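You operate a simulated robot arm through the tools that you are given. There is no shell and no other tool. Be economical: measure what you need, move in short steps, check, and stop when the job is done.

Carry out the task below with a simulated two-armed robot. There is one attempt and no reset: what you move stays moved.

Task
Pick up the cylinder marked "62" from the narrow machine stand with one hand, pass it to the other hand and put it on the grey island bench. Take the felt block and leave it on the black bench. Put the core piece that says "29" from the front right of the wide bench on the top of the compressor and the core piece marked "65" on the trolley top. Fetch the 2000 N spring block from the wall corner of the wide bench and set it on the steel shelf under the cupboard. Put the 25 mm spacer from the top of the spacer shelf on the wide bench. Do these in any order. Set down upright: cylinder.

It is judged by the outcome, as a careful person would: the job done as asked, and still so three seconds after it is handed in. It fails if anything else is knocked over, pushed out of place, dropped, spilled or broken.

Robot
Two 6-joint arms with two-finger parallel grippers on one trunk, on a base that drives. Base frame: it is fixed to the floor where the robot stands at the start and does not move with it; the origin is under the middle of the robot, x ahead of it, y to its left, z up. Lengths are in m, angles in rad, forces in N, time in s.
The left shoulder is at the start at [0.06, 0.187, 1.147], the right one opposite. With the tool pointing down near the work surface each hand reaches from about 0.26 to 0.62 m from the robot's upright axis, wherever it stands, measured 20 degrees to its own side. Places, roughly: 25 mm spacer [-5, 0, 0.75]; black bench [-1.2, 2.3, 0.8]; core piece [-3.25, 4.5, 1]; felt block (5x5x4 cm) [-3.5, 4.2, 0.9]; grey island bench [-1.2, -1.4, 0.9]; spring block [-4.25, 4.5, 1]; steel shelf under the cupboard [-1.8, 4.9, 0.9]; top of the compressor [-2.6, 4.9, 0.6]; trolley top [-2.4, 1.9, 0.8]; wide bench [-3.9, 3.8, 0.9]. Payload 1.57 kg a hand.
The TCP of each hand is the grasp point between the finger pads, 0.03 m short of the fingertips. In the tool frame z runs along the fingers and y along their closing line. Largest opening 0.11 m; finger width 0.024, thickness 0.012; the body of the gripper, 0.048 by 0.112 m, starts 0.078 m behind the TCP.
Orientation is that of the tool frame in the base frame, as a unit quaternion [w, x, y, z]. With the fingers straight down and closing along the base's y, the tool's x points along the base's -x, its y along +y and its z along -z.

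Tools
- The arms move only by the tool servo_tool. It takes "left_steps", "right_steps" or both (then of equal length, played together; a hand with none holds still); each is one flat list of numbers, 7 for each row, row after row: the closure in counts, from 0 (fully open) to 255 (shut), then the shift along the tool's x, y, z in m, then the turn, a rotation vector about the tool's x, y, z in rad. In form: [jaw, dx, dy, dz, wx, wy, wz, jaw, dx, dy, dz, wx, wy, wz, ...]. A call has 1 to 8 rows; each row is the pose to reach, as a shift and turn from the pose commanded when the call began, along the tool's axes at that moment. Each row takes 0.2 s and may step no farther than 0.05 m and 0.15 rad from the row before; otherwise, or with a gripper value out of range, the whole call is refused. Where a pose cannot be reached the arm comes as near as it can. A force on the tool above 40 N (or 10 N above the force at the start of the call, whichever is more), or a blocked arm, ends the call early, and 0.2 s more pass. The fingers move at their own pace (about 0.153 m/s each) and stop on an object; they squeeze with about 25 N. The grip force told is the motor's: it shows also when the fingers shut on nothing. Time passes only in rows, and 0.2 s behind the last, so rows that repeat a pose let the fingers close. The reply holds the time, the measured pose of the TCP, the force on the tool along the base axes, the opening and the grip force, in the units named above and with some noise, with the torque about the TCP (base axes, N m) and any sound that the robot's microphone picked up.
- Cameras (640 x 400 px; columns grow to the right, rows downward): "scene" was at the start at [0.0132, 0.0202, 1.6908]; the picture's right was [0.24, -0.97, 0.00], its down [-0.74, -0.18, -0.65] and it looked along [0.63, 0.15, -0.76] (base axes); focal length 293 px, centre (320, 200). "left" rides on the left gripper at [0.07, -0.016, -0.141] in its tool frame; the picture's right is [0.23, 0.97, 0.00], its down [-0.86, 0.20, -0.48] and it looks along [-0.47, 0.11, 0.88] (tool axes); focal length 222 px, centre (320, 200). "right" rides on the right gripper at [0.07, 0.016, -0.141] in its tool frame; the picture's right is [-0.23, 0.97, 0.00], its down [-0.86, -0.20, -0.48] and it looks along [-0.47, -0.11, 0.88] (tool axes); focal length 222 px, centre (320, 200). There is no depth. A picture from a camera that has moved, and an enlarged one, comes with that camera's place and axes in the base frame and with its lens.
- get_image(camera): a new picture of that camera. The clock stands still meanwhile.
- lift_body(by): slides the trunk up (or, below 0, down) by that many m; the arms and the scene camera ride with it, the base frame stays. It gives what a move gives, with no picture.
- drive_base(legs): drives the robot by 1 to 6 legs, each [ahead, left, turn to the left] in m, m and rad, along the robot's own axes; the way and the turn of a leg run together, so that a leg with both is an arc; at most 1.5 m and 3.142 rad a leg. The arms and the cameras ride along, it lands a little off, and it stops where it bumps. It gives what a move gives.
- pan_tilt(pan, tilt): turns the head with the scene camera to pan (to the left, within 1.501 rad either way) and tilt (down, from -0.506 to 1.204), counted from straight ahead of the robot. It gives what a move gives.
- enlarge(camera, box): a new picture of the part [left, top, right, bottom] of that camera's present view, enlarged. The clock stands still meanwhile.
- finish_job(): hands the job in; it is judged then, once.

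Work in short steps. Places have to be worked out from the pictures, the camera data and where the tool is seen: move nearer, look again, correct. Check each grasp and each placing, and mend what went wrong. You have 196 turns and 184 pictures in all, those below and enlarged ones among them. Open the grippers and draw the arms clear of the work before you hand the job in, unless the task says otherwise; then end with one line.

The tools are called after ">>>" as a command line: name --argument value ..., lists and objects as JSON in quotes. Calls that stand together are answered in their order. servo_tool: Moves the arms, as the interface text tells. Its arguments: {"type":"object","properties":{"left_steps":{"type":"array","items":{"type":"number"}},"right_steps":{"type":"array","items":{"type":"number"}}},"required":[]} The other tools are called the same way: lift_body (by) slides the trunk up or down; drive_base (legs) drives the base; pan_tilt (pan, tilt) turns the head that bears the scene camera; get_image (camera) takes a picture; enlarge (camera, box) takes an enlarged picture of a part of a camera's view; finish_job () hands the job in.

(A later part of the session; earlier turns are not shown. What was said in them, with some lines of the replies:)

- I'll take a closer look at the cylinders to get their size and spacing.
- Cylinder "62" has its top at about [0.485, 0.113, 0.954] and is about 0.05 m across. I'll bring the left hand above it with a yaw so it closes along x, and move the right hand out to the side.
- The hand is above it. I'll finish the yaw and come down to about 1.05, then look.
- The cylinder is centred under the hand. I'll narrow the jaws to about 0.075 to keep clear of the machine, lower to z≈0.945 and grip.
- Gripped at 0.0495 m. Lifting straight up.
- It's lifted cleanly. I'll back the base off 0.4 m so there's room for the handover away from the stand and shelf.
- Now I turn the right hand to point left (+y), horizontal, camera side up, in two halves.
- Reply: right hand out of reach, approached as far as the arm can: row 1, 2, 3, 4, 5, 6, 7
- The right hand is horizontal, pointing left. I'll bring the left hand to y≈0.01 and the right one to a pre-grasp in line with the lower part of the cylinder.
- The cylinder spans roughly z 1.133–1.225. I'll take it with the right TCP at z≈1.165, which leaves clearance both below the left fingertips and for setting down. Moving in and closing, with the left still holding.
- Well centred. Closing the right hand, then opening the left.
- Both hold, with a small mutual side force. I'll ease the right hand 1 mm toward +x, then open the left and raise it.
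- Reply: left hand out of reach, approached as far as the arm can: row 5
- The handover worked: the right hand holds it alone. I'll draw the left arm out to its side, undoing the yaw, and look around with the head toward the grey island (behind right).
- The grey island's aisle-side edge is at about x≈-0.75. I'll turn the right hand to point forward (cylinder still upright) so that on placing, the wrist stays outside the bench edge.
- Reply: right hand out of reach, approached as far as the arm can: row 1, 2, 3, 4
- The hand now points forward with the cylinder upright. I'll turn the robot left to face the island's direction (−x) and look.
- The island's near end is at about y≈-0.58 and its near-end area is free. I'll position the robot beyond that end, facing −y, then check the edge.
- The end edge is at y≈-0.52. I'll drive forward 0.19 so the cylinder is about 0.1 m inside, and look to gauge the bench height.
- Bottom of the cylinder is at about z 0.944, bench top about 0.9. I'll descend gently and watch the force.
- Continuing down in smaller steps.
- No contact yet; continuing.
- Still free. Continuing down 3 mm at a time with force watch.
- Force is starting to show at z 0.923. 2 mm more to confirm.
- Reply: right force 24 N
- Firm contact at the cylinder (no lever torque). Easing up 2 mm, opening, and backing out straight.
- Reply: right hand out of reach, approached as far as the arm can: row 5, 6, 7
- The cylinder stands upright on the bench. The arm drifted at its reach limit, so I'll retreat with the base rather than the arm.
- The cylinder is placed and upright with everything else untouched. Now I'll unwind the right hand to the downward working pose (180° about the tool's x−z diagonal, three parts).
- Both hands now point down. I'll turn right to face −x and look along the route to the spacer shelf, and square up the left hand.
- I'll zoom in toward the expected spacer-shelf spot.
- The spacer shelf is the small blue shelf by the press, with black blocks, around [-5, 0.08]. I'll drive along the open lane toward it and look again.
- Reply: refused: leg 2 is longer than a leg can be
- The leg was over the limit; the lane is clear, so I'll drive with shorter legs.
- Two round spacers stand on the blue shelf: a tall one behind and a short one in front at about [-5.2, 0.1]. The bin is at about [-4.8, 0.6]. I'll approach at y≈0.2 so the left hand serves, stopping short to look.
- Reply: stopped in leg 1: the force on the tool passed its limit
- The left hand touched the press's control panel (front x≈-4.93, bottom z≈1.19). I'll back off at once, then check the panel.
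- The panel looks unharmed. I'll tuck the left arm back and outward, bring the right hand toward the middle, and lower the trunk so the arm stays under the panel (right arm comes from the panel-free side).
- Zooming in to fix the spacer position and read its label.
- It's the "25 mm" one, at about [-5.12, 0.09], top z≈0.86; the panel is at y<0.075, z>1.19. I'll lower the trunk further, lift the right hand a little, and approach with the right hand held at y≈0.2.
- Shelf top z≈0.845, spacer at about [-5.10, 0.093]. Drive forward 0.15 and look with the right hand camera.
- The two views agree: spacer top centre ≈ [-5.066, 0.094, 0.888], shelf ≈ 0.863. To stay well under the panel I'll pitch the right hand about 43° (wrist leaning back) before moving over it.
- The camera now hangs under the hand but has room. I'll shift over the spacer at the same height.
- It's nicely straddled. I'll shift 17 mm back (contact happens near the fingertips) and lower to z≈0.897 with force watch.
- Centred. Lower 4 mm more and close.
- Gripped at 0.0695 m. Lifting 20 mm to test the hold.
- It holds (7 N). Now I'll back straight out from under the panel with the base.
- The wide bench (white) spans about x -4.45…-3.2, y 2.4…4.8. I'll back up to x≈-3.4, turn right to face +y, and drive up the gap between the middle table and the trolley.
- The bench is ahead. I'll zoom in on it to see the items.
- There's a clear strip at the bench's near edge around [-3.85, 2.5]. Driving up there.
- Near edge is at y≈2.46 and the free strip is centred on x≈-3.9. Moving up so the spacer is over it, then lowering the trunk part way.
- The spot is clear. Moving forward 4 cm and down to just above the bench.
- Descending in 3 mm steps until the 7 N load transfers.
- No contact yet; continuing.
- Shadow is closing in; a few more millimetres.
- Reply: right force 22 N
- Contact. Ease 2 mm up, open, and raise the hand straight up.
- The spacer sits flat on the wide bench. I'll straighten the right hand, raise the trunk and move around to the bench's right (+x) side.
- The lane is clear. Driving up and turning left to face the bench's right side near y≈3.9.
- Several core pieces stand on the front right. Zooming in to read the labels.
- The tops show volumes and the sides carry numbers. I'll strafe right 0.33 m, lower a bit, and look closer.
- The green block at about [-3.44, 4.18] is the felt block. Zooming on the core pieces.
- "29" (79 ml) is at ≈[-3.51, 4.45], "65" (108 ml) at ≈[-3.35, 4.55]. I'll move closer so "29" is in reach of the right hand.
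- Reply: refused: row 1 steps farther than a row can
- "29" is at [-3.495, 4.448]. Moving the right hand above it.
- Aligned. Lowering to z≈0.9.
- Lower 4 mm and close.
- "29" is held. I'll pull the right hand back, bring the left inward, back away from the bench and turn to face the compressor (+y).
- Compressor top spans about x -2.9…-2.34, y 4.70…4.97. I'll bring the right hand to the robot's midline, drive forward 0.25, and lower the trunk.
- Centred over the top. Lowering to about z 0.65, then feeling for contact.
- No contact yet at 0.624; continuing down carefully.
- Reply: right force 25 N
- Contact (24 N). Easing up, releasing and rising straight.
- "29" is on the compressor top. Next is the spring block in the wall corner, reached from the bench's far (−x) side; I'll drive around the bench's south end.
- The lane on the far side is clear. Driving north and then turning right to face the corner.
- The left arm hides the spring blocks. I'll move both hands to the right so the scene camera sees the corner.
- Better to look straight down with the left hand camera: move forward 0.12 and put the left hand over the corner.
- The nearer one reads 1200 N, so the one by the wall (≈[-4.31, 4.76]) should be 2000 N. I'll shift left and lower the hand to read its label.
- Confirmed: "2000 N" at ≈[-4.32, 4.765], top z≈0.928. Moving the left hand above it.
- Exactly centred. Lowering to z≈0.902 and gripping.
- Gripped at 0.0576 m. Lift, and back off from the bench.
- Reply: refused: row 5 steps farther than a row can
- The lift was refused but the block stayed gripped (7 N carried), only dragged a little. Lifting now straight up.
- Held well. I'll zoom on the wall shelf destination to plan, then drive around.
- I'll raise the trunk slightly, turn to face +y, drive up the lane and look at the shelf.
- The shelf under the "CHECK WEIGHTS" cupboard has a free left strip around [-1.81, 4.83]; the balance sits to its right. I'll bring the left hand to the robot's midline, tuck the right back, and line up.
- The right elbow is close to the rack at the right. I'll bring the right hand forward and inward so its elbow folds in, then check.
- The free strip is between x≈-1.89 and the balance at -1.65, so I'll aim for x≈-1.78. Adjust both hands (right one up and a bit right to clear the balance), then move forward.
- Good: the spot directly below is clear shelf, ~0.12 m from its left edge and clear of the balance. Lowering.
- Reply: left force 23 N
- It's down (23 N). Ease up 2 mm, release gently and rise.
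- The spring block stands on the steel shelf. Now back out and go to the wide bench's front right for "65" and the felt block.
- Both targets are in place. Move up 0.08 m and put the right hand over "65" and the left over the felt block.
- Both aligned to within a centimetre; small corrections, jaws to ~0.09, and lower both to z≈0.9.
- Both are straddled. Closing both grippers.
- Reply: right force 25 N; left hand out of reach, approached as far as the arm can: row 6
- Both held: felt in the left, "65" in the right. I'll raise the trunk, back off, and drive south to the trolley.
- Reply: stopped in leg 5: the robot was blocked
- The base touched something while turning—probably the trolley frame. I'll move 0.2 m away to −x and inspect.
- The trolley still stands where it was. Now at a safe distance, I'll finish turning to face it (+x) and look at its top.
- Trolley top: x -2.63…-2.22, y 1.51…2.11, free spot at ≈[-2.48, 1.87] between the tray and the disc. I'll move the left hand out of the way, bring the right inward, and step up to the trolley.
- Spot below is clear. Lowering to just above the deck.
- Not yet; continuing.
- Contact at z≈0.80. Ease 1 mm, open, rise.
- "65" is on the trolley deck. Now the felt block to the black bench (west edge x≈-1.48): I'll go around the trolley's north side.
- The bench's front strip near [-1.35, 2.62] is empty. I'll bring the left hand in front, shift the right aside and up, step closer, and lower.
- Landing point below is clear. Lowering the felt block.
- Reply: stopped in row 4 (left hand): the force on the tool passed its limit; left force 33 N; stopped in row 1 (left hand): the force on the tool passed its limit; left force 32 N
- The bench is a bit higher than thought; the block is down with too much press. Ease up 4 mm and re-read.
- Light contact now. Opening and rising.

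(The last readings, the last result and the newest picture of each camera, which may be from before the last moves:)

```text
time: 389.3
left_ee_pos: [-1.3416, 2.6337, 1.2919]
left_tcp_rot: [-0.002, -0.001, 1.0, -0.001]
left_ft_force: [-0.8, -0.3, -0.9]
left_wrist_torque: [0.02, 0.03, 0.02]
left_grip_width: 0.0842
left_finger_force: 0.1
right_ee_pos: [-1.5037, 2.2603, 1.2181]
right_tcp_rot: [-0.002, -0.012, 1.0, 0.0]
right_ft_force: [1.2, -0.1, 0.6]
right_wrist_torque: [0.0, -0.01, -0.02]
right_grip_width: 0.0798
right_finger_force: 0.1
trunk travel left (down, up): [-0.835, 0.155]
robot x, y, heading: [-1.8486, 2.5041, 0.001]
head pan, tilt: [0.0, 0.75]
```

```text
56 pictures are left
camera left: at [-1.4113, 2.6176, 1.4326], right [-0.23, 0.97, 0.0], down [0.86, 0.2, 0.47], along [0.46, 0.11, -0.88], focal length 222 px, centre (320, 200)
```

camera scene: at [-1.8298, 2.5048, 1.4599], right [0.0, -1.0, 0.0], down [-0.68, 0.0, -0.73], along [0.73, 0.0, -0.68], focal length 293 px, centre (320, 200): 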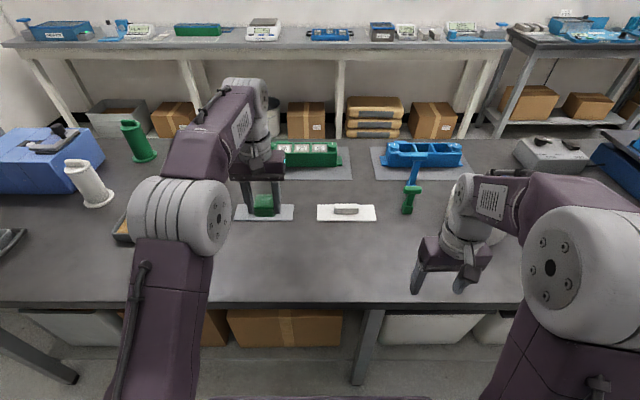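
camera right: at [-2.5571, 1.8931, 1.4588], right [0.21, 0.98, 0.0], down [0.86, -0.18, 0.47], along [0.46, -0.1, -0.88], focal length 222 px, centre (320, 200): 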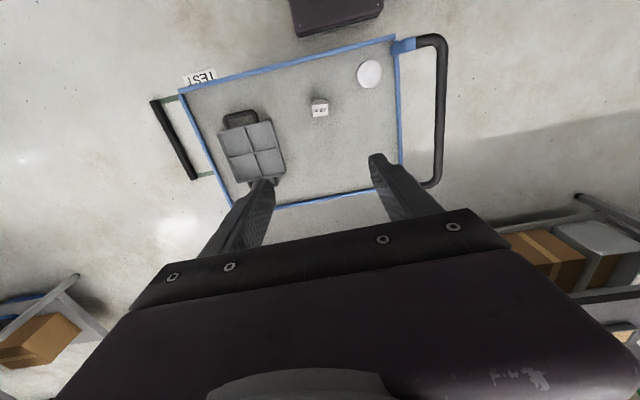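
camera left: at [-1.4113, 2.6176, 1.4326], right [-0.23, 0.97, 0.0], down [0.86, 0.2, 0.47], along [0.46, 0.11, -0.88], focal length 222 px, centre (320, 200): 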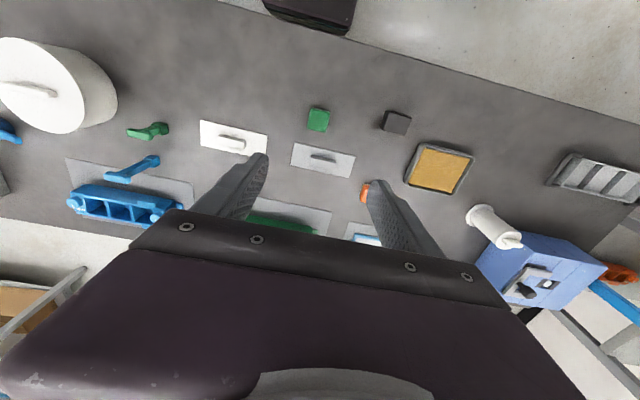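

The felt block sits on the black bench. All six placements are done; I'll open both grippers, back the robot clear and take a last look.

>>> drive_base --legs '[[-0.25, 0.05, 0]]'

>>> servo_tool --left_steps '[0, 0.04, 0.03, 0, 0, 0, 0, 0, 0.08, 0.06, 0, 0, 0, 0]' --right_steps '[0, 0, 0, 0, 0, 0, 0, 0, 0, 0, 0, 0, 0, 0]'

>>> get_image --camera "scene"

>>> pan_tilt --pan -1.5 --tilt 0.85

>>> get_image --camera "scene"

```text
time: 391.1
left_ee_pos: [-1.5894, 2.6804, 1.2895]
left_tcp_rot: [-0.003, -0.001, 1.0, -0.001]
left_ft_force: [0.5, 0.6, 0.5]
left_wrist_torque: [0.0, 0.01, 0.01]
left_grip_width: 0.084
left_finger_force: 0.1
right_ee_pos: [-1.7494, 2.3084, 1.2193]
right_tcp_rot: [-0.003, -0.01, 1.0, 0.0]
right_ft_force: [-0.7, -0.5, 0.9]
right_wrist_torque: [0.0, 0.06, -0.02]
right_grip_width: 0.0797
right_finger_force: 0.1
trunk travel left (down, up): [-0.835, 0.155]
robot x, y, heading: [-2.0975, 2.5507, -0.003]
head pan, tilt: [0.0, 0.75]
```

```text
time: 391.7
left_ee_pos: [-1.6749, 2.7452, 1.2915]
left_tcp_rot: [-0.002, -0.001, 1.0, -0.001]
left_ft_force: [-1.0, -1.1, -0.4]
left_wrist_torque: [0.0, -0.05, 0.03]
left_grip_width: 0.1099
left_finger_force: 0.1
right_ee_pos: [-1.7547, 2.3117, 1.2212]
right_tcp_rot: [-0.002, -0.01, 1.0, -0.001]
right_ft_force: [-0.3, 0.0, 0.2]
right_wrist_torque: [-0.03, -0.02, 0.04]
right_grip_width: 0.11
right_finger_force: 0.0
trunk travel left (down, up): [-0.835, 0.155]
robot x, y, heading: [-2.0979, 2.5533, 0.004]
head pan, tilt: [0.0, 0.75]
```

```text
55 pictures are left
camera scene: at [-2.0818, 2.5557, 1.7599], right [0.0, -1.0, 0.0], down [-0.68, 0.0, -0.73], along [0.73, 0.0, -0.68], focal length 293 px, centre (320, 200)
```

scene: 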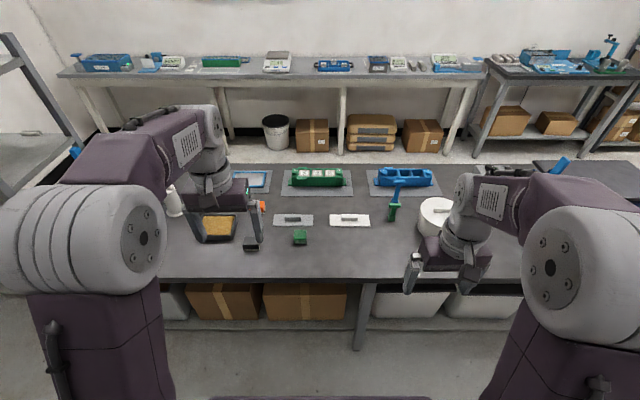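

```text
time: 393.3
left_ee_pos: [-1.6713, 2.7429, 1.2916]
left_tcp_rot: [-0.004, -0.001, 1.0, -0.001]
left_ft_force: [-0.3, -0.8, -0.3]
left_wrist_torque: [-0.01, -0.01, -0.06]
left_grip_width: 0.1102
left_finger_force: 0.0
right_ee_pos: [-1.7528, 2.3092, 1.2191]
right_tcp_rot: [-0.002, -0.009, 1.0, 0.0]
right_ft_force: [-0.2, 0.1, 0.0]
right_wrist_torque: [0.03, 0.0, -0.02]
right_grip_width: 0.11
right_finger_force: 0.0
trunk travel left (down, up): [-0.835, 0.155]
robot x, y, heading: [-2.1005, 2.5521, 0.002]
head pan, tilt: [-1.499, 0.85]
```

```text
54 pictures are left
camera scene: at [-2.156, 2.4759, 1.7518], right [-1.0, -0.07, 0.0], down [-0.06, 0.75, -0.66], along [0.05, -0.66, -0.75], focal length 293 px, centre (320, 200)
```

scene: 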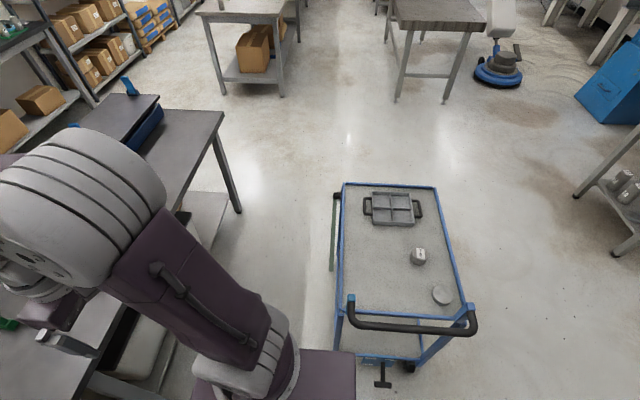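

The felt block, "65" and everything around them stand undisturbed, and the grippers are open and clear. Handing in.

>>> finish_job

```text
The job is handed in.
```

All six items are placed and the job is handed in. The "62" cylinder went from left hand to right and stands upright on the grey island bench. Along the way, the left hand bumped the press control panel and the base touched something near the trolley, most likely the trolley itself. I saw no damage or shift from either.
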